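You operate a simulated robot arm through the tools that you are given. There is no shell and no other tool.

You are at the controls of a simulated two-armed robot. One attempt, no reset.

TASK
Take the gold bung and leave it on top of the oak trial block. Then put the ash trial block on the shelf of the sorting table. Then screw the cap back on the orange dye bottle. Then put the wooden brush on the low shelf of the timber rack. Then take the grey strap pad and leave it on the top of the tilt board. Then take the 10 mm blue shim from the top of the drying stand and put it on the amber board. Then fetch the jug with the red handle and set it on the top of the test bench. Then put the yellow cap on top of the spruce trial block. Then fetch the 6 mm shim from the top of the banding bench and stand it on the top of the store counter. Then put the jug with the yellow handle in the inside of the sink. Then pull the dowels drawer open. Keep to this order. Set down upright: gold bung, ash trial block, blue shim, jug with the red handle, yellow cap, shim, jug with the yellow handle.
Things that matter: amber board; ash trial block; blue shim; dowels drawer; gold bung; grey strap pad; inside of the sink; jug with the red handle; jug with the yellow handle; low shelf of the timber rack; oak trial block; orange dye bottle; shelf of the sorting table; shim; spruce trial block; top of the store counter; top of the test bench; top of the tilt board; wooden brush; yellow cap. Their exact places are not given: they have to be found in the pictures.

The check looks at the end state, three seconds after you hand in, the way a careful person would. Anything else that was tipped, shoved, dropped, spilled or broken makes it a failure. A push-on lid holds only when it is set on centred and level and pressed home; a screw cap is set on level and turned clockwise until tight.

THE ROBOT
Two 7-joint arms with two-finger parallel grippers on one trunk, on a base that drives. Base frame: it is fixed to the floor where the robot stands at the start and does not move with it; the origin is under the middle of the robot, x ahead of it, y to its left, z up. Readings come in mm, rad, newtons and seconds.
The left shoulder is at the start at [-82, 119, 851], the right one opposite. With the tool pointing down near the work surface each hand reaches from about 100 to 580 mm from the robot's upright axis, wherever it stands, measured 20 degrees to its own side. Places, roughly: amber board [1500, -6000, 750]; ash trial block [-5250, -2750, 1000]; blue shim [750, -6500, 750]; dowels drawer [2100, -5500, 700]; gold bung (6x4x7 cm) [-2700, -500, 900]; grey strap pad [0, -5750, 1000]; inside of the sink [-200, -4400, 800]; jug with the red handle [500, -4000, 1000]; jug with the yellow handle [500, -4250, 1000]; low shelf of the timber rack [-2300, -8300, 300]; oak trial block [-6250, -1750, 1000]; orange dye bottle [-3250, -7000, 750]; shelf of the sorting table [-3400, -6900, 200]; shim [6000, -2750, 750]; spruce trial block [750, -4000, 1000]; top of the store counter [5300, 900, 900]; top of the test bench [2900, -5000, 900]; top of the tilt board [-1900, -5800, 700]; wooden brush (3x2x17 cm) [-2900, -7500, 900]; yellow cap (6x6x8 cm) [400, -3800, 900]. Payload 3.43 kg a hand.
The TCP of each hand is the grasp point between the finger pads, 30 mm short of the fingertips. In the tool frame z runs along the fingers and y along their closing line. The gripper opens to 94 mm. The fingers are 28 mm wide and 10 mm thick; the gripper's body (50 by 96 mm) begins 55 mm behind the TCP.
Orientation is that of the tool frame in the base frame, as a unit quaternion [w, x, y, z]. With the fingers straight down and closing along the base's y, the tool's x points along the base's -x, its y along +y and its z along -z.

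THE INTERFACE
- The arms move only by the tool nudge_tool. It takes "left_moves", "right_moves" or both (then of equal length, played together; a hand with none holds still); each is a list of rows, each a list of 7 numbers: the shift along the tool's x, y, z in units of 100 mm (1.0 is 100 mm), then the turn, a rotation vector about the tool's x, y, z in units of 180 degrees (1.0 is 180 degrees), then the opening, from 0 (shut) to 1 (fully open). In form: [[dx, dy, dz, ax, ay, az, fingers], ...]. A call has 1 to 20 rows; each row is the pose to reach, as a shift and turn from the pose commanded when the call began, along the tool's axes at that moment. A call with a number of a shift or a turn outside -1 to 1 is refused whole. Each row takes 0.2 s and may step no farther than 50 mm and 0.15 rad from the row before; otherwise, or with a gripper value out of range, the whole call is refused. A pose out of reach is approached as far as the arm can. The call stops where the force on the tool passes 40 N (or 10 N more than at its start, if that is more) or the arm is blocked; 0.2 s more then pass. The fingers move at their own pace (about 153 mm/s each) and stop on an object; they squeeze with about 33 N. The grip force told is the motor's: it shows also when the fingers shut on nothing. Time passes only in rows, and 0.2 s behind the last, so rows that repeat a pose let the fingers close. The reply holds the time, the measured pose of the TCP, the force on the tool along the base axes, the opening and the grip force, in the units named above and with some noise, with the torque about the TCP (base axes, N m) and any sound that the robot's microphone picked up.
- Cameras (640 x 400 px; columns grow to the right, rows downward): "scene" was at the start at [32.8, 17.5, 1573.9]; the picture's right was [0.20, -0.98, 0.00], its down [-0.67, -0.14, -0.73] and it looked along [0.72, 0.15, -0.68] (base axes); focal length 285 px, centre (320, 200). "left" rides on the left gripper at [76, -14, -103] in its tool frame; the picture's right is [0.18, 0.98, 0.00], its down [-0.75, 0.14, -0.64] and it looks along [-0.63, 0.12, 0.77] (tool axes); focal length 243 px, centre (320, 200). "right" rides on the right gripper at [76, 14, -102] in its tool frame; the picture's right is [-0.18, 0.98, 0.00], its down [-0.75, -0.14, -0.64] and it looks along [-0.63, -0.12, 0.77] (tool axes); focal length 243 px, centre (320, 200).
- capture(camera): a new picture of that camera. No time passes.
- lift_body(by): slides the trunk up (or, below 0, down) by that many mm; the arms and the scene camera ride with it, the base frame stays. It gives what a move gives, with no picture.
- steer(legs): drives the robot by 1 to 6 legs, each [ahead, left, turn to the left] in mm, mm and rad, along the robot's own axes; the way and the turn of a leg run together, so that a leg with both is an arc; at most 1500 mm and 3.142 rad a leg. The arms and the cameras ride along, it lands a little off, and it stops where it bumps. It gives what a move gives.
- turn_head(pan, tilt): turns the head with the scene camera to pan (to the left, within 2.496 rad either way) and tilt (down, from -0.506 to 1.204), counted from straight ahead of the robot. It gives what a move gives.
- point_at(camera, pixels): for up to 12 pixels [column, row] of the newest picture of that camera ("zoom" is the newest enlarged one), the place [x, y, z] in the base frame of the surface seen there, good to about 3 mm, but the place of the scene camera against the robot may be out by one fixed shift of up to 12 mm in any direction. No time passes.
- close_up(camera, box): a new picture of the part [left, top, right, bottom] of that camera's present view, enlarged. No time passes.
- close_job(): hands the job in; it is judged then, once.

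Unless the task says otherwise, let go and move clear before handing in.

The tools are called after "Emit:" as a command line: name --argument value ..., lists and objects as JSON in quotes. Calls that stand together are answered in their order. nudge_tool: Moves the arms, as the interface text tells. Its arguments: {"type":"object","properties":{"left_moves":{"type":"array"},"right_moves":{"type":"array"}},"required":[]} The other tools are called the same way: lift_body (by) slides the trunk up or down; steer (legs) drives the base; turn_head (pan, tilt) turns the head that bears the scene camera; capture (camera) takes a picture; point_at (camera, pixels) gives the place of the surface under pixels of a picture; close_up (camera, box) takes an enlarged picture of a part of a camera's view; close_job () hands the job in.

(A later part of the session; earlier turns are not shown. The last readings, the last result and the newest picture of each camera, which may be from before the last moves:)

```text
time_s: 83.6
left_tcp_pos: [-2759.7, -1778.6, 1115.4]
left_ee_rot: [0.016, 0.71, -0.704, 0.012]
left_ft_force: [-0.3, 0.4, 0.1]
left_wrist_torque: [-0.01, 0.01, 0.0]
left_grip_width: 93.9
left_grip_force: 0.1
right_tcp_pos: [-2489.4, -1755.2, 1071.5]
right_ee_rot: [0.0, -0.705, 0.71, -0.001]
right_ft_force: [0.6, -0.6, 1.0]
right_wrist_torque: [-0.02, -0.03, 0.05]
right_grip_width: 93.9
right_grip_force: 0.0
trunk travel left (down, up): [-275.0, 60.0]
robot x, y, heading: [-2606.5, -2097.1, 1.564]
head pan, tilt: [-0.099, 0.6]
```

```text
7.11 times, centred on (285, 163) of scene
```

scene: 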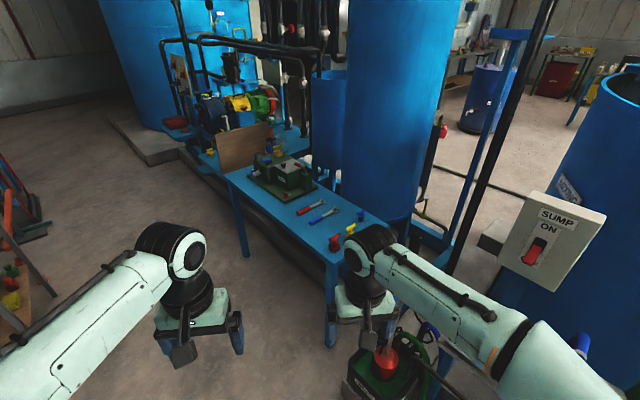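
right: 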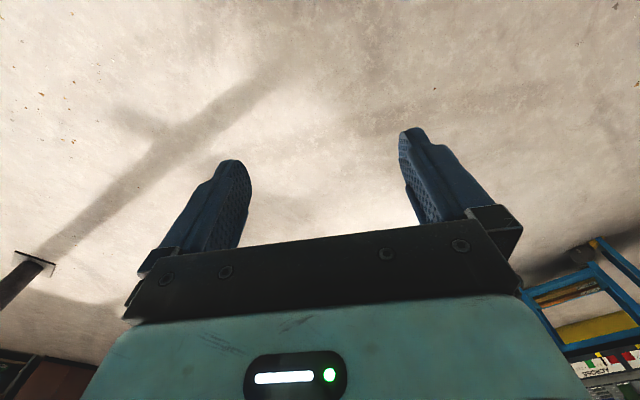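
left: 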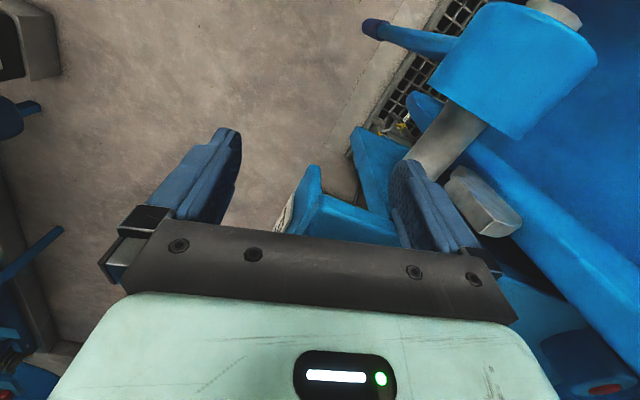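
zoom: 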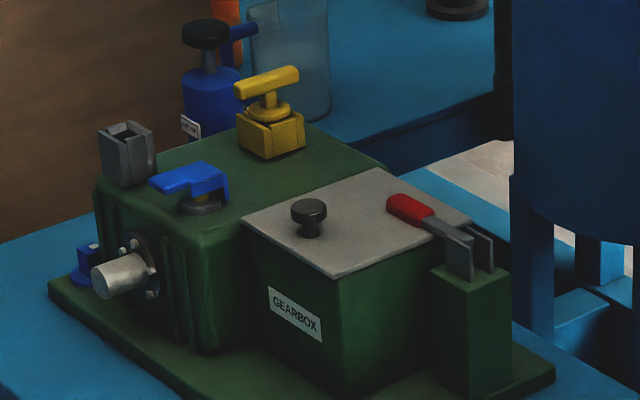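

The gold bung is the T-handled piece standing on the gearbox at zoom (270,115). I'll measure its geometry.

Emit:
point_at --camera "zoom" --pixels '[[241, 88], [292, 74], [266, 84], [240, 122], [273, 130], [302, 117], [275, 152], [240, 145], [302, 142], [270, 104], [220, 150], [320, 150]]'

```text
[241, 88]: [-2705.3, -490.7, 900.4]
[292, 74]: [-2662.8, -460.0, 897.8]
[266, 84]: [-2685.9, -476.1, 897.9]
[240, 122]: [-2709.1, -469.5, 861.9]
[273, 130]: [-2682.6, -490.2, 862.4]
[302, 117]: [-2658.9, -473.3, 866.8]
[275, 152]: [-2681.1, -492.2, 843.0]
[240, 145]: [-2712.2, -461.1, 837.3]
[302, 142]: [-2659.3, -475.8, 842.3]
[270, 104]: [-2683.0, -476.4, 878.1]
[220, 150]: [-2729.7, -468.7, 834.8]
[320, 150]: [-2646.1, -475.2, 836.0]
```

The bung's T-bar runs across the table (direction [0.81,0.585]), with its centre at (-2684,-475), top z≈905 and base z 836 to 865. The table's aisle-side edge runs (-3028,-437) to (-2457,-1224), so I'll drive along it and turn to face it at heading 0.627.

Emit:
steer --legs '[[0, 0, 0.632], [1450, -130, 0], [0, 0, -1.57]]'

Emit:
turn_head --pan -0.1 --tilt 0.9

Emit:
capture --camera "scene"

```text
time_s: 96.4
left_tcp_pos: [-3176.4, -535.4, 1115.1]
left_ee_rot: [-0.019, -0.307, 0.952, -0.003]
left_ft_force: [-0.3, 0.8, -0.1]
left_wrist_torque: [-0.02, -0.02, -0.03]
left_grip_width: 93.9
left_grip_force: 0.1
right_tcp_pos: [-3001.5, -742.1, 1071.8]
right_ee_rot: [-0.001, -0.302, 0.953, 0.0]
right_ft_force: [0.4, 0.2, 0.5]
right_wrist_torque: [-0.02, 0.01, -0.02]
right_grip_width: 93.9
right_grip_force: 0.1
trunk travel left (down, up): [-275.0, 60.0]
robot x, y, heading: [-3347.9, -847.7, 0.612]
head pan, tilt: [-0.099, 0.6]
```

```text
time_s: 97.2
left_tcp_pos: [-3176.4, -534.9, 1114.1]
left_ee_rot: [-0.019, -0.307, 0.952, -0.002]
left_ft_force: [-1.4, -0.6, 0.1]
left_wrist_torque: [0.0, -0.02, 0.0]
left_grip_width: 93.9
left_grip_force: 0.1
right_tcp_pos: [-3000.7, -742.8, 1071.5]
right_ee_rot: [0.001, -0.302, 0.953, 0.0]
right_ft_force: [1.5, -1.0, -0.5]
right_wrist_torque: [0.03, 0.01, 0.01]
right_grip_width: 93.9
right_grip_force: 0.1
trunk travel left (down, up): [-275.0, 60.0]
robot x, y, heading: [-3349.9, -847.2, 0.608]
head pan, tilt: [-0.099, 0.901]
```

```text
taken
```

scene: 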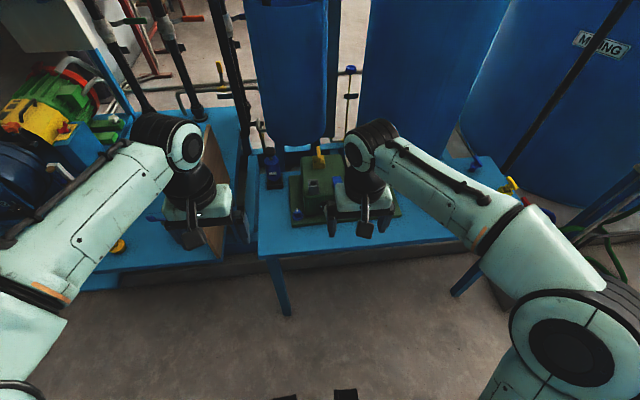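

My base front is visible at (280-355,395), and the table edge is about 130 mm beyond it. I'll check the board under the left hand and the table edge before advancing.

Emit:
point_at --camera "scene" --pixels '[[218, 230], [240, 235], [205, 240], [280, 310], [262, 258], [400, 243], [320, 155], [318, 165], [345, 392], [290, 398], [300, 270], [222, 200]]'

Emit:
capture --camera "right"

Emit:
capture --camera "left"

```text
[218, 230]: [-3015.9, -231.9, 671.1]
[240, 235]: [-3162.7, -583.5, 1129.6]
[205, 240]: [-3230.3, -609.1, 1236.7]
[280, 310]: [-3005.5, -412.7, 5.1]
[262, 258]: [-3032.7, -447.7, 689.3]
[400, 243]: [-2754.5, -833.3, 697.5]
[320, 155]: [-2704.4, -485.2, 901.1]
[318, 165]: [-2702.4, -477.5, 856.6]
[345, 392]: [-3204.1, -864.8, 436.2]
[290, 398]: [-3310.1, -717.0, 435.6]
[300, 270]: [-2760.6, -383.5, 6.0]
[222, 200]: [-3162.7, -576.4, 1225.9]
```

```text
taken
```

right: 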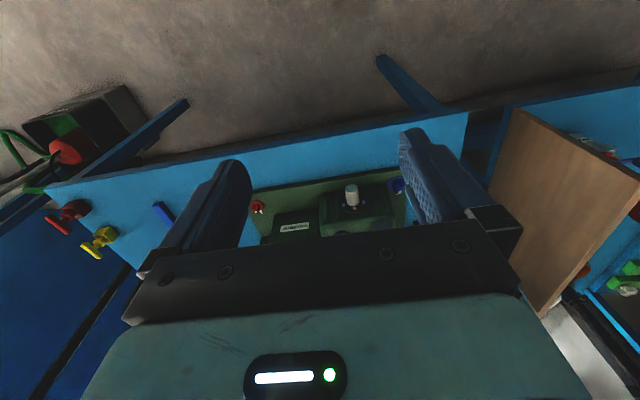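

```text
taken
```

left: 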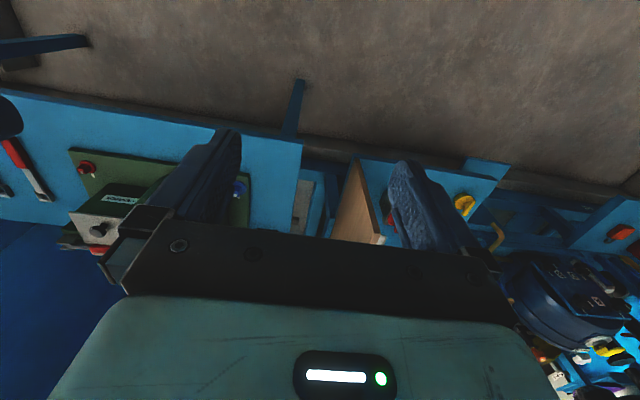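

Emit:
turn_head --pan 0.0 --tilt 1.2

Emit:
capture --camera "scene"

Emit:
point_at --camera "scene" --pixels '[[320, 300], [320, 330], [320, 360], [320, 390], [280, 340], [360, 340], [320, 280], [250, 300], [400, 300]]'

```text
time_s: 98.0
left_tcp_pos: [-3175.9, -535.9, 1114.9]
left_ee_rot: [-0.02, -0.307, 0.952, -0.003]
left_ft_force: [0.1, -0.2, -0.8]
left_wrist_torque: [0.03, -0.02, 0.01]
left_grip_width: 94.1
left_grip_force: 0.0
right_tcp_pos: [-2999.3, -742.0, 1072.3]
right_ee_rot: [0.0, -0.302, 0.953, 0.0]
right_ft_force: [-0.2, 0.2, 0.3]
right_wrist_torque: [0.0, 0.0, 0.02]
right_grip_width: 94.1
right_grip_force: 0.0
trunk travel left (down, up): [-275.0, 60.0]
robot x, y, heading: [-3348.5, -844.8, 0.612]
head pan, tilt: [0.0, 1.201]
```

```text
taken
```

scene: 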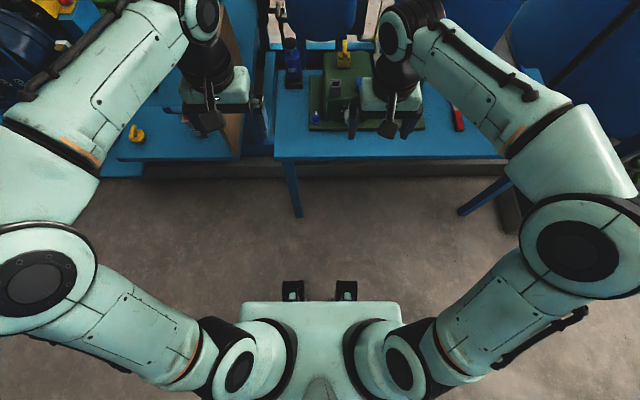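

```text
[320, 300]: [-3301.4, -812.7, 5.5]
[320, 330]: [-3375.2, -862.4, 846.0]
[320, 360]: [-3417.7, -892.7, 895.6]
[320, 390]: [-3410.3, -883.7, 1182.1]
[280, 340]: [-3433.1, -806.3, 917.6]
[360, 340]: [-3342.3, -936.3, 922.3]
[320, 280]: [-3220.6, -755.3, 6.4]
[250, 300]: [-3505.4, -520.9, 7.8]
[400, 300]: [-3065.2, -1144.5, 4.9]
```

The base is slim: I can see floor only 57 mm ahead of the axis. I'll check the board's height in the left camera view, at (358,170) and (378,238).

Emit:
point_at --camera "left" --pixels '[[358, 172], [350, 200], [378, 236], [372, 200], [465, 205]]'

```text
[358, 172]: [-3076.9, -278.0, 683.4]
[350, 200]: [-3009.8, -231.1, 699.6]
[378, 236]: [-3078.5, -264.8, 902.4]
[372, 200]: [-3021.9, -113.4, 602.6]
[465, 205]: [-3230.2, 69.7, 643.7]
```

The board top is at about 905, well below the hands at 1084. I'll advance 275 mm with a small left shift.

Emit:
steer --legs '[[275, 30, 0.015]]'

Emit:
capture --camera "right"

Emit:
turn_head --pan -0.2 --tilt 1.0

Emit:
capture --camera "scene"

```text
time_s: 99.8
left_tcp_pos: [-3016.8, -386.2, 1113.8]
left_ee_rot: [-0.02, -0.314, 0.949, -0.002]
left_ft_force: [-0.7, -1.4, -0.1]
left_wrist_torque: [0.01, 0.01, 0.0]
left_grip_width: 94.0
left_grip_force: 0.1
right_tcp_pos: [-2838.2, -590.4, 1070.1]
right_ee_rot: [0.0, -0.308, 0.951, 0.0]
right_ft_force: [-0.9, -0.3, 0.0]
right_wrist_torque: [0.08, -0.02, 0.0]
right_grip_width: 93.9
right_grip_force: 0.0
trunk travel left (down, up): [-275.0, 60.0]
robot x, y, heading: [-3187.2, -697.9, 0.625]
head pan, tilt: [0.0, 1.201]
stopped in leg 1: the robot was blocked; the commanded pose is now the measured one
```

```text
taken
```

right: 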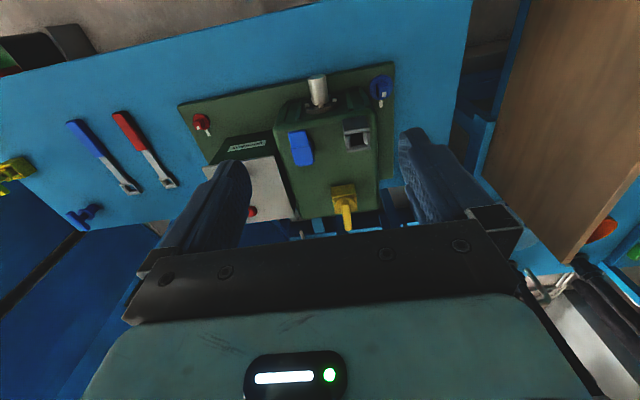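

```text
time_s: 100.5
left_tcp_pos: [-3015.0, -384.9, 1113.2]
left_ee_rot: [-0.022, -0.315, 0.949, -0.002]
left_ft_force: [0.6, -0.8, 0.4]
left_wrist_torque: [-0.02, 0.01, -0.02]
left_grip_width: 94.0
left_grip_force: 0.0
right_tcp_pos: [-2835.8, -589.3, 1070.8]
right_ee_rot: [-0.002, -0.309, 0.951, -0.001]
right_ft_force: [0.2, 1.2, -0.2]
right_wrist_torque: [0.01, 0.01, 0.0]
right_grip_width: 94.0
right_grip_force: 0.1
trunk travel left (down, up): [-275.0, 60.0]
robot x, y, heading: [-3181.4, -696.9, 0.627]
head pan, tilt: [-0.201, 1.0]
```

```text
taken
```

scene: 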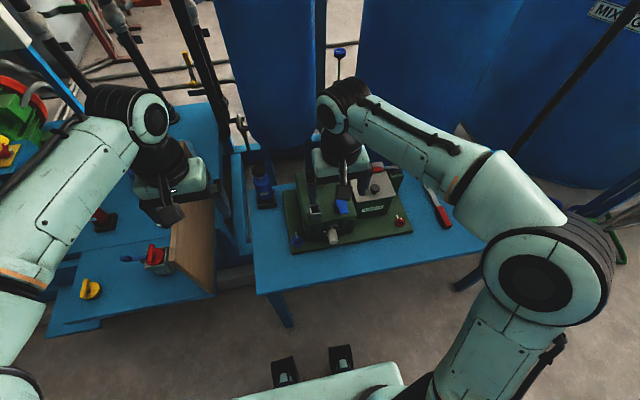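

The base was blocked at the kerb, but the bung is now about 535 mm ahead and 113 mm right, which is in reach. I'll measure it with the right wrist camera, which has no fixed offset.

Emit:
close_up --camera "right" --box '[280, 150, 400, 240]'

Emit:
point_at --camera "right" --pixels '[[344, 192], [348, 226], [345, 205], [334, 186], [356, 186], [345, 185], [320, 185], [365, 185], [347, 215]]'

```text
4.44 times, centred on (340, 195) of right
```

zoom: 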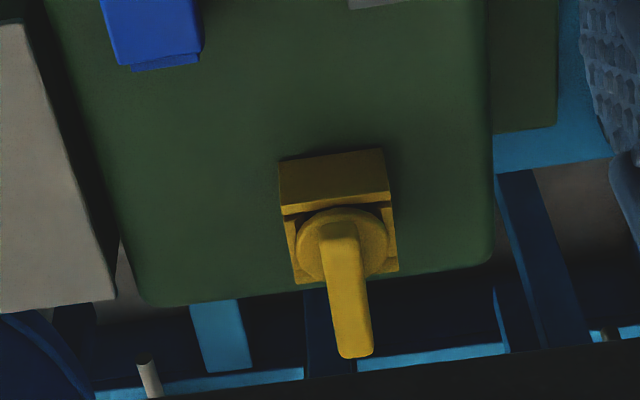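

```text
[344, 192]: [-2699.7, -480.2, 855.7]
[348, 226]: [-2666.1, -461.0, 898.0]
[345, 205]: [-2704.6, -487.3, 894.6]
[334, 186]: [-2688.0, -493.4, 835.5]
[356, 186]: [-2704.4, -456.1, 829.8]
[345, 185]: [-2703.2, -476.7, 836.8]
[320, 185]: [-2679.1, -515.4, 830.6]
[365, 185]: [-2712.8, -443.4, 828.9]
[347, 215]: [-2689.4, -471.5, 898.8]
```

Emit:
point_at --camera "zoom" --pixels '[[283, 175], [383, 165], [290, 198], [384, 188], [340, 190], [298, 275], [393, 262], [330, 215], [350, 345], [325, 235], [345, 232], [335, 160]]'

```text
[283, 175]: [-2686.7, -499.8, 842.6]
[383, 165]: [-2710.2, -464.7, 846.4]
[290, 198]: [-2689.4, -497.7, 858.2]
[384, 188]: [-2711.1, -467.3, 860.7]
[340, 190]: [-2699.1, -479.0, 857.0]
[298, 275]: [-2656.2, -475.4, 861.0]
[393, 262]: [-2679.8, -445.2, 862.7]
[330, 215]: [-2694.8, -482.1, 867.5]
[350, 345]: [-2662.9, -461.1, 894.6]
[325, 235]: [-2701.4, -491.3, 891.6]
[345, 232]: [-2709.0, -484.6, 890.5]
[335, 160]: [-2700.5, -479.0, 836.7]
```

The bung base is centred at (-2684,-472), 38x40 mm, z 832 to 861. I'll move the right hand over it in steps.

Emit:
nudge_tool --right_moves '[[-0.5, 0.03, 0, 0, 0, 0, 1], [-0.95, 0.06, 0, 0, 0, 0, 1], [-0.95, 0.06, 0.4, 0, 0, 0, 1]]'

Emit:
nudge_tool --right_moves '[[-0.5, 0, 0, 0, 0, 0, 1], [-0.95, 0, 0, 0, 0, 0, 1], [-0.97, 0, 0.4, 0, 0, 0, 1], [-0.97, 0, 0.8, 0, 0, 0, 1]]'

Emit:
capture --camera "right"

```text
time_s: 101.3
left_tcp_pos: [-3015.5, -385.5, 1113.6]
left_ee_rot: [-0.02, -0.315, 0.949, -0.002]
left_ft_force: [-0.3, -0.9, -0.5]
left_wrist_torque: [0.03, -0.01, -0.01]
left_grip_width: 94.1
left_grip_force: 0.0
right_tcp_pos: [-2762.2, -529.8, 1030.3]
right_ee_rot: [-0.001, -0.308, 0.951, -0.002]
right_ft_force: [1.3, -0.3, 0.8]
right_wrist_torque: [0.01, 0.03, 0.0]
right_grip_width: 94.0
right_grip_force: 0.1
trunk travel left (down, up): [-275.0, 60.0]
robot x, y, heading: [-3184.0, -702.0, 0.626]
head pan, tilt: [-0.201, 1.0]
```

```text
time_s: 102.3
left_tcp_pos: [-3014.6, -384.3, 1113.8]
left_ee_rot: [-0.021, -0.315, 0.949, -0.003]
left_ft_force: [-1.3, -0.2, -0.5]
left_wrist_torque: [-0.02, 0.0, -0.03]
left_grip_width: 93.9
left_grip_force: 0.1
right_tcp_pos: [-2684.2, -471.7, 949.5]
right_ee_rot: [-0.002, -0.308, 0.951, -0.002]
right_ft_force: [0.4, -0.3, -0.3]
right_wrist_torque: [0.0, -0.01, -0.01]
right_grip_width: 94.2
right_grip_force: 0.0
right hand out of reach, approached as far as the arm can: row 2, 3
trunk travel left (down, up): [-275.0, 60.0]
robot x, y, heading: [-3183.7, -700.1, 0.627]
head pan, tilt: [-0.201, 1.0]
```

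```text
taken
```

right: 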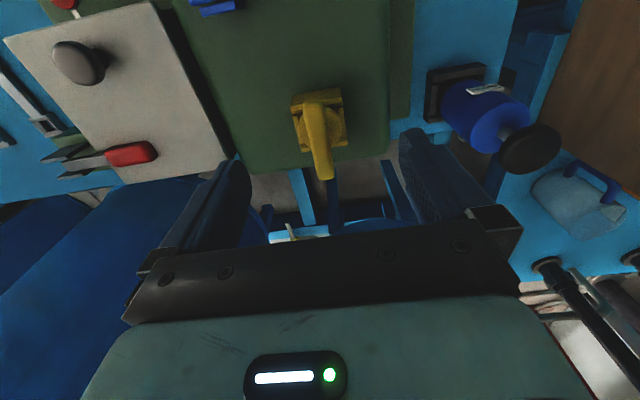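

The hand is right over the bung. I'll check the height of the grey cover and red handle under the right finger before going down.

Emit:
point_at --camera "right" --pixels '[[180, 110], [210, 150], [130, 152], [155, 150], [250, 100], [260, 150], [318, 110], [325, 170], [370, 140], [350, 60]]'

```text
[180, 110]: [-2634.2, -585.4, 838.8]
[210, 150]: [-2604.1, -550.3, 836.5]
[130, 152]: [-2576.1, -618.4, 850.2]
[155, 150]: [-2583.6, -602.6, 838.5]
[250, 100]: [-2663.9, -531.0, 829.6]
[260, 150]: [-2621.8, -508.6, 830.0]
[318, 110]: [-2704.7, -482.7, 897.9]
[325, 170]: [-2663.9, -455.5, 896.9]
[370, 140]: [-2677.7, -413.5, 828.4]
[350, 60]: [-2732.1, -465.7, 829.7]
```

The gearbox top is at z≈829.5 and everything nearby stays lower than my fingertips will be. I'll lower to TCP z≈866 and close.

Emit:
nudge_tool --right_moves '[[0, 0, 0.4, 0, 0, 0, 1], [0, 0, 0.7, 0, 0, 0, 1], [0, 0, 0.835, 0, 0, 0, 1], [0, 0, 0.835, 0, 0, 0, 0.3], [0, 0, 0.835, 0, 0, 0, 0.3], [0, 0, 0.835, 0, 0, 0, 0], [0, 0, 0.835, 0, 0, 0, 0]]'

Emit:
capture --camera "right"

```text
time_s: 104.0
left_tcp_pos: [-3015.2, -386.5, 1113.4]
left_ee_rot: [-0.021, -0.314, 0.949, -0.003]
left_ft_force: [-0.3, -0.4, -0.6]
left_wrist_torque: [0.02, -0.01, 0.05]
left_grip_width: 94.2
left_grip_force: 0.1
right_tcp_pos: [-2683.8, -471.9, 865.9]
right_ee_rot: [-0.001, -0.307, 0.952, -0.001]
right_ft_force: [-0.4, 0.4, -3.6]
right_wrist_torque: [0.84, -0.42, -0.56]
right_grip_width: 40.9
right_grip_force: 45.0
trunk travel left (down, up): [-275.0, 60.0]
robot x, y, heading: [-3184.1, -700.9, 0.632]
head pan, tilt: [-0.201, 1.0]
```

```text
taken
```

right: 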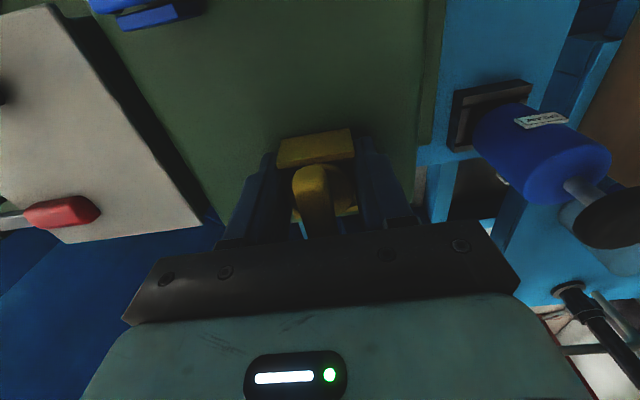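

Gripped at 40.9 mm with 45 N. I'll lift straight up and then draw back towards the body.

Emit:
nudge_tool --right_moves '[[0, 0, -0.3, 0, 0, 0, 0], [0, 0, -0.7, 0, 0, 0, 0], [0, 0, -1.0, 0, 0, 0, 0]]'

Emit:
nudge_tool --right_moves '[[0.2, 0, -0.45, 0, 0, 0, 0], [0.5, 0, -0.8, 0, 0, 0, 0], [1.0, 0, -1.0, 0, 0, 0, 0]]'

Emit:
nudge_tool --right_moves '[[0.5, 0, -0.05, 0, 0, 0, 0], [0.9, 0, -0.1, 0, 0, 0, 0]]'

Emit:
capture --camera "right"

```text
time_s: 104.3
left_tcp_pos: [-3014.0, -383.8, 1113.8]
left_ee_rot: [-0.021, -0.314, 0.949, -0.002]
left_ft_force: [-0.6, 0.8, 0.3]
left_wrist_torque: [-0.02, 0.01, 0.0]
left_grip_width: 93.9
left_grip_force: 0.1
right_tcp_pos: [-2684.6, -472.6, 866.4]
right_ee_rot: [-0.004, -0.307, 0.952, -0.002]
right_ft_force: [7.0, 3.3, -8.2]
right_wrist_torque: [0.18, 0.86, -0.13]
right_grip_width: 41.1
right_grip_force: 45.1
trunk travel left (down, up): [-275.0, 60.0]
robot x, y, heading: [-3186.5, -699.3, 0.625]
head pan, tilt: [-0.201, 1.0]
stopped in row 1 (right hand): the force on the tool passed its limit at 57 N (the readings are from after the stop); the commanded pose is now the measured one
```

```text
refused: row 3 steps farther than a row can; nothing moved
```

```text
refused: row 1 steps farther than a row can; nothing moved
```

```text
taken
```

right: 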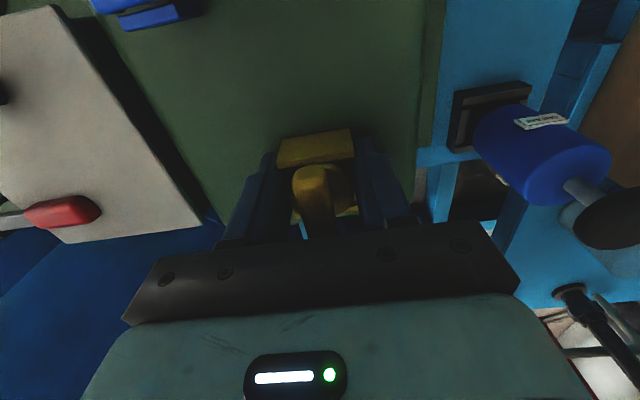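

The lift stopped with 57 N on the tool, so the bung (or its block) is held down. I'll look closer before pulling again.

Emit:
close_up --camera "right" --box '[240, 110, 400, 240]'

Emit:
close_up --camera "scene" --box '[280, 130, 420, 240]'

Emit:
close_up --camera "left" --box '[0, 60, 320, 260]'

```text
3.08 times, centred on (320, 175) of right
```

zoom: 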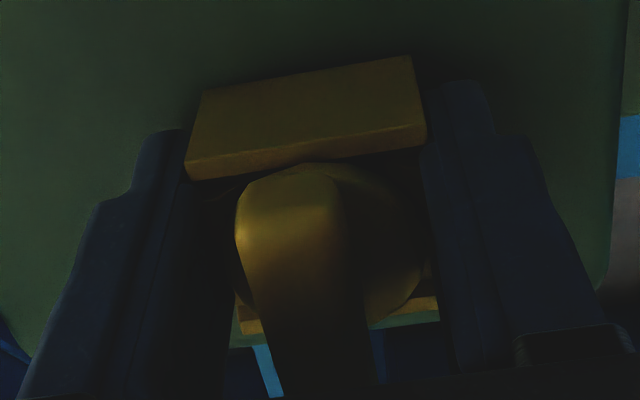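

```text
3.64 times, centred on (350, 185) of scene
```

zoom: 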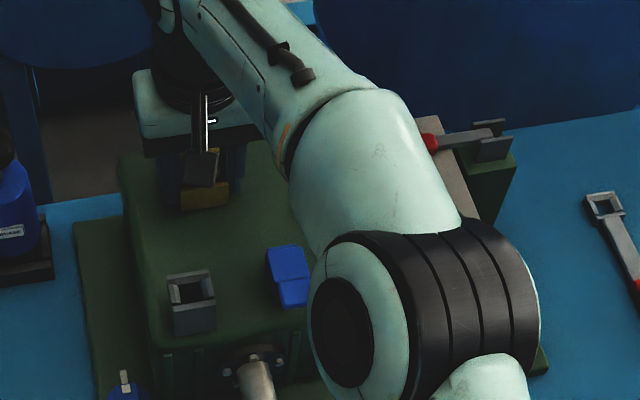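

```text
2.00 times, centred on (160, 160) of left
```

zoom: 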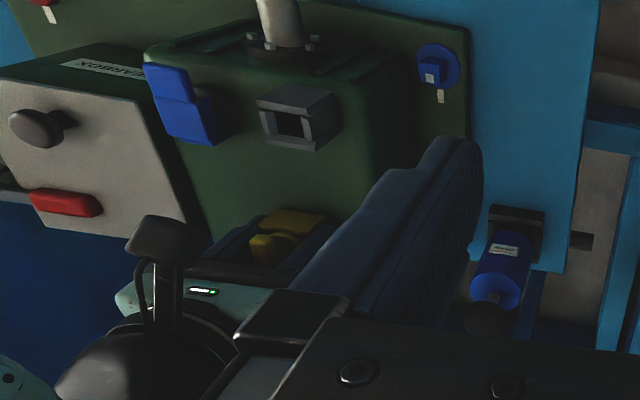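

The gold block is a fixed open-top socket (a grey empty one stands beside it), and the bung is the T-handle plugged into it. I'll let go, raise to grip the T-bar (z 880 to 902) with fingertips just above the flange, and pull that.

Emit:
nudge_tool --right_moves '[[0, 0, 0, 0, 0, 0, 1], [0, 0, 0, 0, 0, 0, 1], [0, 0, -0.2, 0, 0, 0, 1], [0, 0, -0.41, 0, 0, 0, 1], [0, 0, -0.41, 0, 0, 0, 0], [0, 0, -0.41, 0, 0, 0, 0], [0, 0, -0.41, 0, 0, 0, 0], [0, 0, -0.41, 0, 0, 0, 0]]'

Emit:
close_up --camera "right" --box '[240, 110, 400, 240]'

```text
time_s: 106.1
left_tcp_pos: [-3014.8, -385.1, 1113.6]
left_ee_rot: [-0.02, -0.315, 0.949, -0.003]
left_ft_force: [-0.6, -0.3, 0.1]
left_wrist_torque: [-0.03, -0.02, -0.01]
left_grip_width: 93.7
left_grip_force: 0.0
right_tcp_pos: [-2685.1, -472.7, 908.6]
right_ee_rot: [-0.004, -0.309, 0.951, -0.002]
right_ft_force: [0.3, 0.8, 1.8]
right_wrist_torque: [0.02, -0.04, 0.02]
right_grip_width: 13.0
right_grip_force: 32.8
trunk travel left (down, up): [-275.0, 60.0]
robot x, y, heading: [-3184.2, -698.4, 0.628]
head pan, tilt: [-0.201, 1.0]
```

```text
3.08 times, centred on (320, 175) of right
```

zoom: 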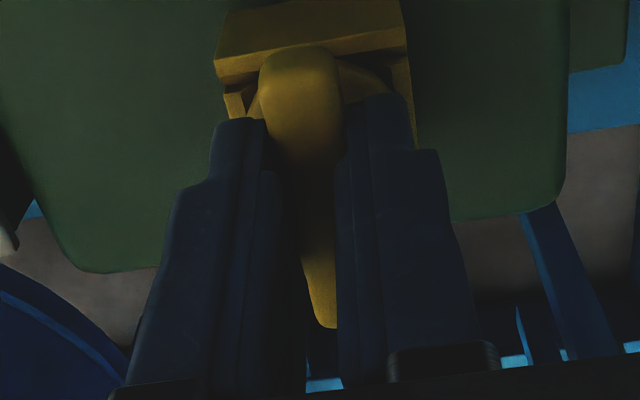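

The T-bar is gripped at 13 mm. I'll lift slowly.

Emit:
nudge_tool --right_moves '[[0, 0, -0.05, 0, 0, 0, 0], [0, 0, -0.1, 0, 0, 0, 0], [0, 0, -0.2, 0, 0, 0, 0], [0, 0, -0.35, 0, 0, 0, 0], [0, 0, -0.6, 0, 0, 0, 0], [0, 0, -0.9, 0, 0, 0, 0]]'

Emit:
close_up --camera "right" --box '[200, 60, 440, 240]'

```text
time_s: 107.5
left_tcp_pos: [-3016.2, -385.9, 1115.2]
left_ee_rot: [-0.021, -0.316, 0.949, -0.001]
left_ft_force: [-0.6, 0.2, 0.3]
left_wrist_torque: [0.0, 0.02, 0.01]
left_grip_width: 94.0
left_grip_force: 0.0
right_tcp_pos: [-2690.7, -484.1, 988.1]
right_ee_rot: [-0.005, -0.308, 0.951, -0.002]
right_ft_force: [-0.4, -0.7, -0.2]
right_wrist_torque: [0.01, -0.03, -0.01]
right_grip_width: 0.0
right_grip_force: 33.0
right hand out of reach, approached as far as the arm can: row 5, 6
trunk travel left (down, up): [-275.0, 60.0]
robot x, y, heading: [-3183.6, -701.4, 0.627]
head pan, tilt: [-0.201, 1.0]
```

```text
2.22 times, centred on (320, 150) of right
```

zoom: 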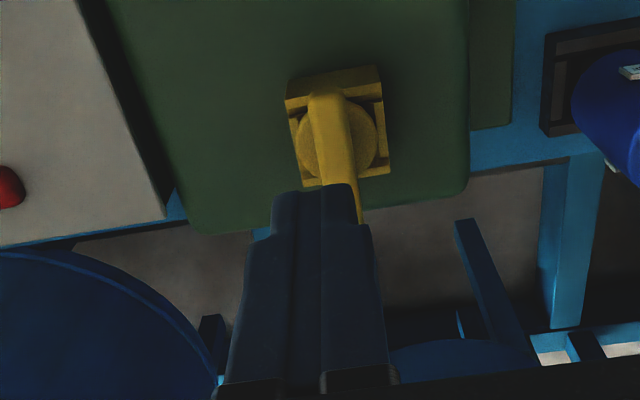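

My fingers slipped off the bar, so the bung is locked in its socket and probably needs a turn. I'll look at the socket closely from here.

Emit:
close_up --camera "right" --box '[290, 75, 360, 145]'

Emit:
turn_head --pan -0.6 --tilt 0.8

Emit:
capture --camera "scene"

```text
5.71 times, centred on (325, 110) of right
```

zoom: 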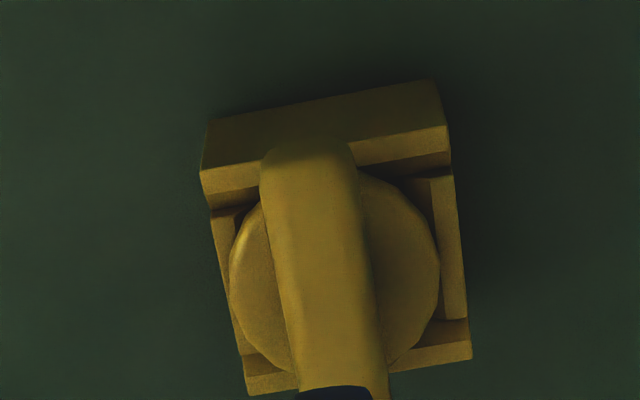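

```text
time_s: 108.3
left_tcp_pos: [-3015.1, -384.8, 1113.9]
left_ee_rot: [-0.02, -0.315, 0.949, -0.002]
left_ft_force: [0.1, -0.5, 0.4]
left_wrist_torque: [-0.01, -0.04, -0.01]
left_grip_width: 94.1
left_grip_force: 0.1
right_tcp_pos: [-2691.0, -482.4, 988.3]
right_ee_rot: [-0.004, -0.309, 0.951, -0.002]
right_ft_force: [-0.2, -0.6, -0.6]
right_wrist_torque: [-0.02, 0.02, -0.02]
right_grip_width: 0.1
right_grip_force: 33.0
trunk travel left (down, up): [-275.0, 60.0]
robot x, y, heading: [-3183.7, -701.2, 0.626]
head pan, tilt: [-0.6, 0.799]
```

```text
taken
```

scene: 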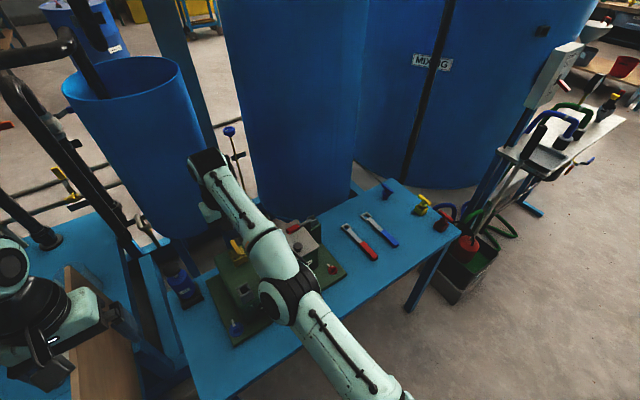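

Emit:
close_up --camera "scene" --box '[340, 160, 480, 247]'

Emit:
close_up --camera "scene" --box '[180, 200, 360, 312]'

```text
4.57 times, centred on (410, 204) of scene
```

zoom: 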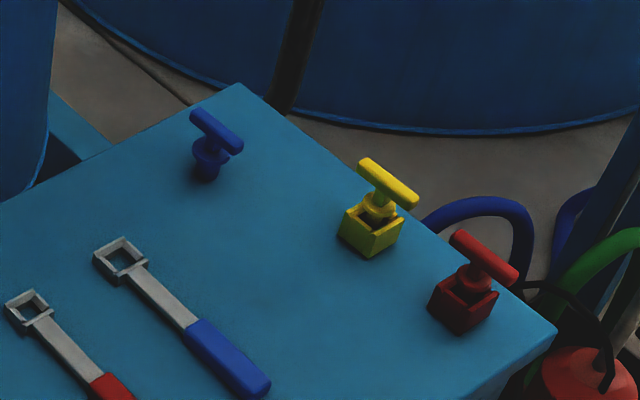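

```text
3.56 times, centred on (270, 256) of scene
```

zoom: 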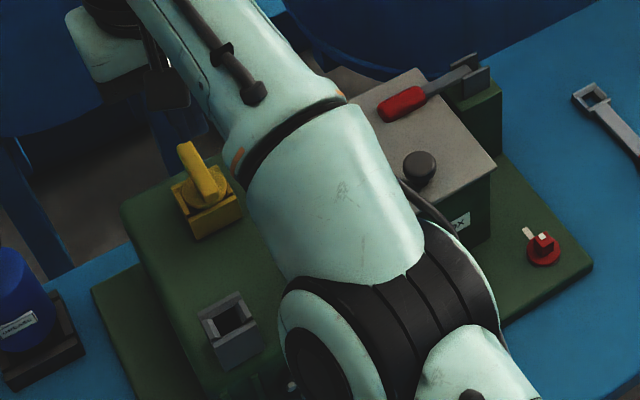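

The bung is a T-handle with a disc and plug. The free blue one on the table shows the full shape, and the gold one sits under tall front and back lips in its socket, so a twist may free it. I'll lower partway first to confirm my commanded pose.

Emit:
nudge_tool --right_moves '[[0, 0, 0.2, 0, 0, 0, 1], [0, 0, 0.45, 0, 0, 0, 1]]'

```text
time_s: 108.9
left_tcp_pos: [-3014.2, -385.0, 1113.9]
left_ee_rot: [-0.022, -0.315, 0.949, -0.002]
left_ft_force: [-0.7, -0.2, 0.7]
left_wrist_torque: [0.0, 0.05, -0.01]
left_grip_width: 93.9
left_grip_force: 0.0
right_tcp_pos: [-2681.4, -476.1, 946.0]
right_ee_rot: [-0.005, -0.308, 0.951, -0.002]
right_ft_force: [-0.2, 0.7, -0.4]
right_wrist_torque: [-0.03, -0.02, 0.02]
right_grip_width: 94.2
right_grip_force: 0.1
right hand out of reach, approached as far as the arm can: row 1, 2
trunk travel left (down, up): [-275.0, 60.0]
robot x, y, heading: [-3182.2, -698.9, 0.624]
head pan, tilt: [-0.6, 0.799]
```

I'm at the edge of reach, so I'll raise the trunk 60 mm to bring the shoulder nearer wrist height, then check the pose.

Emit:
lift_body --by 60

Emit:
nudge_tool --right_moves '[[0, 0, 0.3, 0, 0, 0, 1], [0, 0, 0.6, 0, 0, 0, 1]]'

```text
time_s: 109.9
left_tcp_pos: [-3016.2, -386.2, 1173.6]
left_ee_rot: [-0.02, -0.315, 0.949, -0.002]
left_ft_force: [-0.5, 0.3, 0.2]
left_wrist_torque: [-0.01, 0.02, 0.0]
left_grip_width: 94.2
left_grip_force: 0.1
right_tcp_pos: [-2649.0, -451.9, 1056.8]
right_ee_rot: [0.032, -0.309, 0.951, 0.009]
right_ft_force: [-0.2, -0.4, 0.0]
right_wrist_torque: [0.0, 0.0, 0.0]
right_grip_width: 94.1
right_grip_force: 0.0
trunk travel left (down, up): [-335.0, 0.0]
robot x, y, heading: [-3183.5, -696.1, 0.625]
head pan, tilt: [-0.6, 0.799]
```

```text
time_s: 110.5
left_tcp_pos: [-3016.5, -386.2, 1173.8]
left_ee_rot: [-0.02, -0.314, 0.949, -0.003]
left_ft_force: [-0.9, 0.1, 0.3]
left_wrist_torque: [0.01, -0.03, 0.01]
left_grip_width: 94.2
left_grip_force: 0.1
right_tcp_pos: [-2636.1, -440.3, 999.5]
right_ee_rot: [0.03, -0.307, 0.951, 0.01]
right_ft_force: [-0.2, -0.4, 0.8]
right_wrist_torque: [0.03, -0.02, -0.04]
right_grip_width: 93.8
right_grip_force: 0.1
right hand out of reach, approached as far as the arm can: row 1, 2
trunk travel left (down, up): [-335.0, 0.0]
robot x, y, heading: [-3185.3, -696.2, 0.625]
head pan, tilt: [-0.6, 0.799]
```

The hand overshot and tilted slightly (about 0.06 rad). I'll draw back towards the body, undo the tilt, and reread.

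Emit:
nudge_tool --right_moves '[[0.4, 0.0, 0, 0, 0.02, 0, 1], [0.8, 0.0, 0, 0, 0.02, 0, 1], [0.8, 0.0, 0, 0, 0.02, 0, 1]]'

```text
time_s: 111.3
left_tcp_pos: [-3015.9, -384.9, 1173.7]
left_ee_rot: [-0.021, -0.314, 0.949, -0.002]
left_ft_force: [-0.5, -0.3, 0.4]
left_wrist_torque: [0.0, 0.01, -0.02]
left_grip_width: 94.0
left_grip_force: 0.1
right_tcp_pos: [-2649.6, -446.2, 1004.1]
right_ee_rot: [0.002, -0.308, 0.951, 0.0]
right_ft_force: [0.0, 0.0, 0.0]
right_wrist_torque: [0.0, 0.02, 0.03]
right_grip_width: 94.0
right_grip_force: 0.0
right hand out of reach, approached as far as the arm can: row 1, 2, 3
trunk travel left (down, up): [-335.0, 0.0]
robot x, y, heading: [-3181.3, -695.3, 0.625]
head pan, tilt: [-0.6, 0.799]
```

Emit:
nudge_tool --right_moves '[[0.3, 0.0, 0, 0, 0, 0, 1], [0.3, 0.0, 0, 0, 0, 0, 1]]'

```text
time_s: 111.9
left_tcp_pos: [-3015.0, -385.9, 1172.9]
left_ee_rot: [-0.02, -0.314, 0.949, -0.002]
left_ft_force: [1.0, 0.6, -0.8]
left_wrist_torque: [-0.01, 0.0, -0.01]
left_grip_width: 94.1
left_grip_force: 0.1
right_tcp_pos: [-2653.7, -443.0, 1010.4]
right_ee_rot: [0.001, -0.308, 0.951, 0.0]
right_ft_force: [0.1, -0.5, 0.0]
right_wrist_torque: [-0.03, -0.02, 0.01]
right_grip_width: 94.0
right_grip_force: 0.0
right hand out of reach, approached as far as the arm can: row 1, 2
trunk travel left (down, up): [-335.0, 0.0]
robot x, y, heading: [-3184.3, -701.8, 0.627]
head pan, tilt: [-0.6, 0.799]
```

Emit:
nudge_tool --right_moves '[[0.4, 0.0, 0, 0, 0, 0, 1], [0.8, 0.0, 0, 0, 0, 0, 1], [0.8, 0.0, 0, 0, 0, 0, 1]]'

```text
time_s: 112.7
left_tcp_pos: [-3014.5, -385.1, 1174.0]
left_ee_rot: [-0.021, -0.315, 0.949, -0.002]
left_ft_force: [0.6, 0.3, -0.2]
left_wrist_torque: [0.0, 0.0, 0.0]
left_grip_width: 94.1
left_grip_force: 0.1
right_tcp_pos: [-2661.6, -441.3, 1027.0]
right_ee_rot: [0.001, -0.307, 0.952, -0.002]
right_ft_force: [0.1, -0.2, 0.3]
right_wrist_torque: [0.0, -0.03, 0.0]
right_grip_width: 93.9
right_grip_force: 0.0
right hand out of reach, approached as far as the arm can: row 1, 2, 3
trunk travel left (down, up): [-335.0, 0.0]
robot x, y, heading: [-3182.6, -700.0, 0.625]
head pan, tilt: [-0.6, 0.799]
```

Emit:
nudge_tool --right_moves '[[0.5, 0.0, 0.3, 0, 0, 0, 1], [0.9, 0.0, 0.6, 0, 0, 0, 1], [0.9, 0.0, 0.6, 0, 0, 0, 1]]'

```text
refused: row 1 steps farther than a row can; nothing moved
```

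Emit:
nudge_tool --right_moves '[[0.4, 0.0, 0.2, 0, 0, 0, 1], [0.8, 0.0, 0.4, 0, 0, 0, 1], [0.9, 0.0, 0.6, 0, 0, 0, 1], [0.9, 0.0, 0.6, 0, 0, 0, 1]]'

Emit:
capture --camera "scene"

```text
time_s: 113.7
left_tcp_pos: [-3015.2, -383.7, 1173.2]
left_ee_rot: [-0.02, -0.314, 0.949, -0.002]
left_ft_force: [0.5, 0.6, -0.1]
left_wrist_torque: [0.02, 0.0, 0.0]
left_grip_width: 94.1
left_grip_force: 0.1
right_tcp_pos: [-2665.4, -425.5, 992.0]
right_ee_rot: [0.003, -0.307, 0.952, 0.001]
right_ft_force: [0.3, 0.0, 0.2]
right_wrist_torque: [0.03, -0.01, 0.0]
right_grip_width: 94.1
right_grip_force: 0.1
right hand out of reach, approached as far as the arm can: row 1, 2, 3, 4
trunk travel left (down, up): [-335.0, 0.0]
robot x, y, heading: [-3185.2, -697.6, 0.627]
head pan, tilt: [-0.6, 0.799]
```

```text
taken
```

scene: 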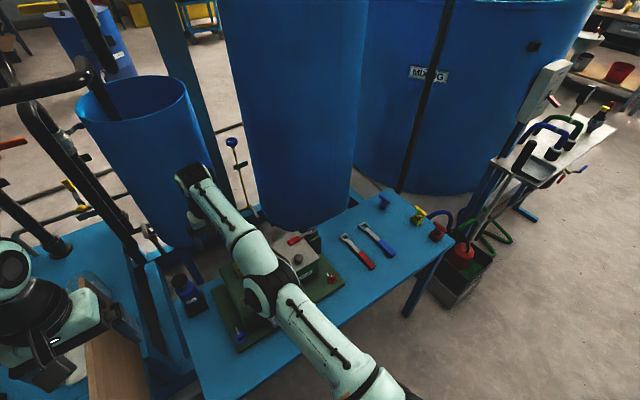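

The arm seems stuck, nearly straight. I'll test with a row that holds still, to learn where the commanded pose is.

Emit:
nudge_tool --right_moves '[[0, 0, 0, 0, 0, 0, 1]]'

Emit:
nudge_tool --right_moves '[[0, 0, -0.4, 0, 0, 0, 1], [0, 0, -0.8, 0, 0, 0, 1]]'

```text
time_s: 114.1
left_tcp_pos: [-3015.1, -386.3, 1175.3]
left_ee_rot: [-0.02, -0.315, 0.949, -0.001]
left_ft_force: [0.7, 0.3, 0.3]
left_wrist_torque: [0.03, 0.01, -0.02]
left_grip_width: 94.1
left_grip_force: 0.0
right_tcp_pos: [-2664.7, -425.9, 991.6]
right_ee_rot: [0.002, -0.308, 0.951, -0.001]
right_ft_force: [0.2, -0.7, -0.3]
right_wrist_torque: [-0.01, 0.01, 0.03]
right_grip_width: 93.8
right_grip_force: 0.0
trunk travel left (down, up): [-335.0, 0.0]
robot x, y, heading: [-3185.1, -699.3, 0.625]
head pan, tilt: [-0.6, 0.799]
```

```text
time_s: 114.7
left_tcp_pos: [-3014.4, -384.9, 1173.2]
left_ee_rot: [-0.02, -0.315, 0.949, -0.003]
left_ft_force: [-0.9, 0.0, 0.1]
left_wrist_torque: [0.02, 0.01, 0.02]
left_grip_width: 94.1
left_grip_force: 0.0
right_tcp_pos: [-2679.4, -436.5, 1064.6]
right_ee_rot: [0.002, -0.308, 0.951, 0.0]
right_ft_force: [0.2, -0.4, 0.4]
right_wrist_torque: [0.03, -0.03, 0.03]
right_grip_width: 94.0
right_grip_force: 0.1
right hand out of reach, approached as far as the arm can: row 1, 2
trunk travel left (down, up): [-335.0, 0.0]
robot x, y, heading: [-3183.2, -696.3, 0.625]
head pan, tilt: [-0.6, 0.799]
```

The commanded pose resets to the measured one, so the arm is simply near its straight singular configuration. I'll try a long call of many small inward rows to let it bend.

Emit:
nudge_tool --right_moves '[[0.1, 0, 0, 0, 0, 0, 1], [0.2, 0, 0, 0, 0, 0, 1], [0.3, 0, 0, 0, 0, 0, 1], [0.4, 0, 0, 0, 0, 0, 1], [0.5, 0, 0, 0, 0, 0, 1], [0.6, 0, 0, 0, 0, 0, 1], [0.7, 0, 0, 0, 0, 0, 1], [0.8, 0, 0, 0, 0, 0, 1], [0.9, 0, 0, 0, 0, 0, 1], [1.0, 0, 0, 0, 0, 0, 1], [1.0, 0, 0, 0, 0, 0, 1], [1.0, 0, 0, 0, 0, 0, 1]]'

```text
time_s: 117.3
left_tcp_pos: [-3015.7, -385.1, 1174.4]
left_ee_rot: [-0.021, -0.314, 0.949, -0.002]
left_ft_force: [0.2, -1.0, -0.4]
left_wrist_torque: [0.0, -0.04, 0.01]
left_grip_width: 94.0
left_grip_force: 0.0
right_tcp_pos: [-2698.9, -435.8, 1093.1]
right_ee_rot: [0.002, -0.308, 0.951, -0.001]
right_ft_force: [-0.5, -0.1, 1.4]
right_wrist_torque: [-0.01, 0.03, 0.01]
right_grip_width: 93.9
right_grip_force: 0.2
right hand out of reach, approached as far as the arm can: row 1, 2, 3, 4, 5, 6, 7, 8, 9, 10, 11, 12
trunk travel left (down, up): [-335.0, 0.0]
robot x, y, heading: [-3185.8, -699.7, 0.626]
head pan, tilt: [-0.6, 0.799]
```

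Emit:
turn_head --pan -0.45 --tilt 1.1

Emit:
capture --camera "scene"

Emit:
point_at --camera "scene" --pixels '[[320, 200], [300, 150], [280, 100], [340, 250], [360, 300], [400, 350], [250, 80], [230, 60]]'

```text
time_s: 118.1
left_tcp_pos: [-3015.7, -385.0, 1173.5]
left_ee_rot: [-0.02, -0.314, 0.949, -0.002]
left_ft_force: [0.4, -0.3, -0.3]
left_wrist_torque: [0.0, 0.03, -0.03]
left_grip_width: 94.1
left_grip_force: 0.1
right_tcp_pos: [-2699.1, -435.6, 1091.9]
right_ee_rot: [0.002, -0.308, 0.951, 0.0]
right_ft_force: [-0.2, -0.3, 0.1]
right_wrist_torque: [-0.03, -0.02, 0.03]
right_grip_width: 94.1
right_grip_force: 0.2
trunk travel left (down, up): [-335.0, 0.0]
robot x, y, heading: [-3184.1, -699.3, 0.628]
head pan, tilt: [-0.45, 1.1]
```

```text
taken
```

scene: 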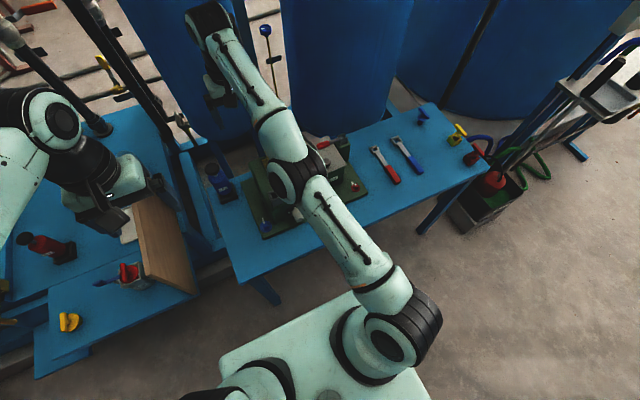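

```text
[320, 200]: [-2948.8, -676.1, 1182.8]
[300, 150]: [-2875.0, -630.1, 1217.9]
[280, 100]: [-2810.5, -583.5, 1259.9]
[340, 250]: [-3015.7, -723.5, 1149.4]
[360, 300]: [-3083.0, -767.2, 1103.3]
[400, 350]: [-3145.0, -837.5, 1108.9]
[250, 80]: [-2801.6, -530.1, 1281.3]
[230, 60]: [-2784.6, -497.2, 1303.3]
```

The elbow has passed through straight to the low side, at its limit. Moving the hand down should swing the forearm back to the elbow-up side, so I'll try that with room to spare above the bung.

Emit:
nudge_tool --right_moves '[[0, 0, 0.3, 0, 0, 0, 1], [0, 0, 0.6, 0, 0, 0, 1], [0, 0, 0.9, 0, 0, 0, 1], [0, 0, 1.0, 0, 0, 0, 1]]'

Emit:
nudge_tool --right_moves '[[0.2, 0, 0.1, 0, 0, 0, 1], [0.4, 0, 0.2, 0, 0, 0, 1], [0.6, 0, 0.2, 0, 0, 0, 1]]'

```text
time_s: 119.1
left_tcp_pos: [-3015.6, -385.2, 1173.7]
left_ee_rot: [-0.02, -0.315, 0.949, -0.002]
left_ft_force: [0.1, 0.4, 0.3]
left_wrist_torque: [0.0, 0.02, 0.0]
left_grip_width: 93.9
left_grip_force: 0.1
right_tcp_pos: [-2678.7, -413.6, 999.1]
right_ee_rot: [0.001, -0.308, 0.951, -0.001]
right_ft_force: [-0.6, -0.4, -0.2]
right_wrist_torque: [0.0, -0.03, 0.03]
right_grip_width: 93.9
right_grip_force: 0.2
right hand out of reach, approached as far as the arm can: row 1, 2, 3, 4
trunk travel left (down, up): [-335.0, 0.0]
robot x, y, heading: [-3181.8, -700.3, 0.629]
head pan, tilt: [-0.45, 1.1]
```

```text
time_s: 119.9
left_tcp_pos: [-3014.4, -385.5, 1172.9]
left_ee_rot: [-0.021, -0.314, 0.949, -0.002]
left_ft_force: [0.0, 0.0, 0.4]
left_wrist_torque: [-0.01, 0.01, 0.02]
left_grip_width: 94.1
left_grip_force: 0.0
right_tcp_pos: [-2682.7, -408.8, 990.7]
right_ee_rot: [0.001, -0.307, 0.952, -0.001]
right_ft_force: [-0.5, 0.2, -0.6]
right_wrist_torque: [0.0, 0.0, -0.01]
right_grip_width: 93.9
right_grip_force: 0.1
right hand out of reach, approached as far as the arm can: row 1, 2, 3
trunk travel left (down, up): [-335.0, 0.0]
robot x, y, heading: [-3184.1, -701.3, 0.624]
head pan, tilt: [-0.45, 1.1]
```

Still stuck at full stretch. The elbow flexes the hand leftward and inward, so I'll try a leftward sweep to start the bend.

Emit:
nudge_tool --right_moves '[[0.1, 0.3, 0, 0, 0, 0, 1], [0.2, 0.6, 0, 0, 0, 0, 1], [0.4, 0.9, 0, 0, 0, 0, 1], [0.7, 1.0, 0, 0, 0, 0, 1], [0.9, 1.0, 0, 0, 0, 0, 1], [0.9, 1.0, 0, 0, 0, 0, 1]]'

```text
time_s: 121.3
left_tcp_pos: [-3015.0, -385.4, 1173.2]
left_ee_rot: [-0.02, -0.315, 0.949, -0.001]
left_ft_force: [-0.5, 0.2, 0.0]
left_wrist_torque: [0.03, 0.0, 0.04]
left_grip_width: 93.8
left_grip_force: 0.1
right_tcp_pos: [-2782.9, -333.9, 1000.4]
right_ee_rot: [0.002, -0.308, 0.951, -0.001]
right_ft_force: [0.3, 0.5, 0.4]
right_wrist_torque: [-0.02, -0.02, 0.01]
right_grip_width: 94.0
right_grip_force: 0.1
right hand out of reach, approached as far as the arm can: row 2, 3, 4, 5, 6
trunk travel left (down, up): [-335.0, 0.0]
robot x, y, heading: [-3183.7, -697.9, 0.629]
head pan, tilt: [-0.45, 1.1]
```

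It moved 37 mm inward with the leftward sweep. I'll pull inward again from here.

Emit:
nudge_tool --right_moves '[[0.2, 0.1, 0.1, 0, 0, 0, 1], [0.4, 0.2, 0.2, 0, 0, 0, 1], [0.6, 0.2, 0.2, 0, 0, 0, 1], [0.8, 0.2, 0.2, 0, 0, 0, 1], [0.8, 0.2, 0.2, 0, 0, 0, 1]]'

Emit:
turn_head --pan -0.2 --tilt 1.2

Emit:
capture --camera "scene"

```text
time_s: 122.5
left_tcp_pos: [-3015.3, -385.5, 1174.0]
left_ee_rot: [-0.02, -0.315, 0.949, -0.002]
left_ft_force: [0.5, -0.5, 0.4]
left_wrist_torque: [-0.01, 0.02, -0.01]
left_grip_width: 94.0
left_grip_force: 0.0
right_tcp_pos: [-2827.7, -307.6, 993.4]
right_ee_rot: [0.001, -0.308, 0.951, -0.001]
right_ft_force: [0.1, 0.7, 0.0]
right_wrist_torque: [0.0, 0.0, -0.01]
right_grip_width: 94.1
right_grip_force: 0.1
right hand out of reach, approached as far as the arm can: row 1, 2, 3, 4, 5
trunk travel left (down, up): [-335.0, 0.0]
robot x, y, heading: [-3181.9, -696.5, 0.628]
head pan, tilt: [-0.45, 1.1]
```

```text
time_s: 123.3
left_tcp_pos: [-3015.4, -385.4, 1174.2]
left_ee_rot: [-0.021, -0.314, 0.949, -0.002]
left_ft_force: [0.8, 0.0, -0.4]
left_wrist_torque: [0.02, 0.0, -0.01]
left_grip_width: 94.2
left_grip_force: 0.1
right_tcp_pos: [-2827.6, -307.7, 992.7]
right_ee_rot: [0.002, -0.308, 0.951, -0.001]
right_ft_force: [-0.4, -0.5, 0.2]
right_wrist_torque: [0.01, -0.03, -0.02]
right_grip_width: 93.9
right_grip_force: 0.1
trunk travel left (down, up): [-335.0, 0.0]
robot x, y, heading: [-3187.5, -698.5, 0.625]
head pan, tilt: [-0.201, 1.201]
```

```text
taken
```

scene: 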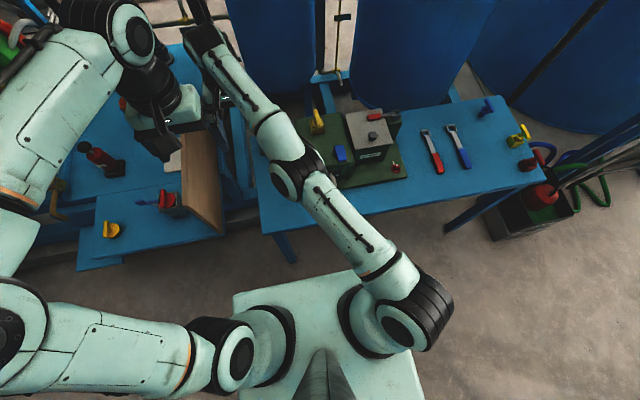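

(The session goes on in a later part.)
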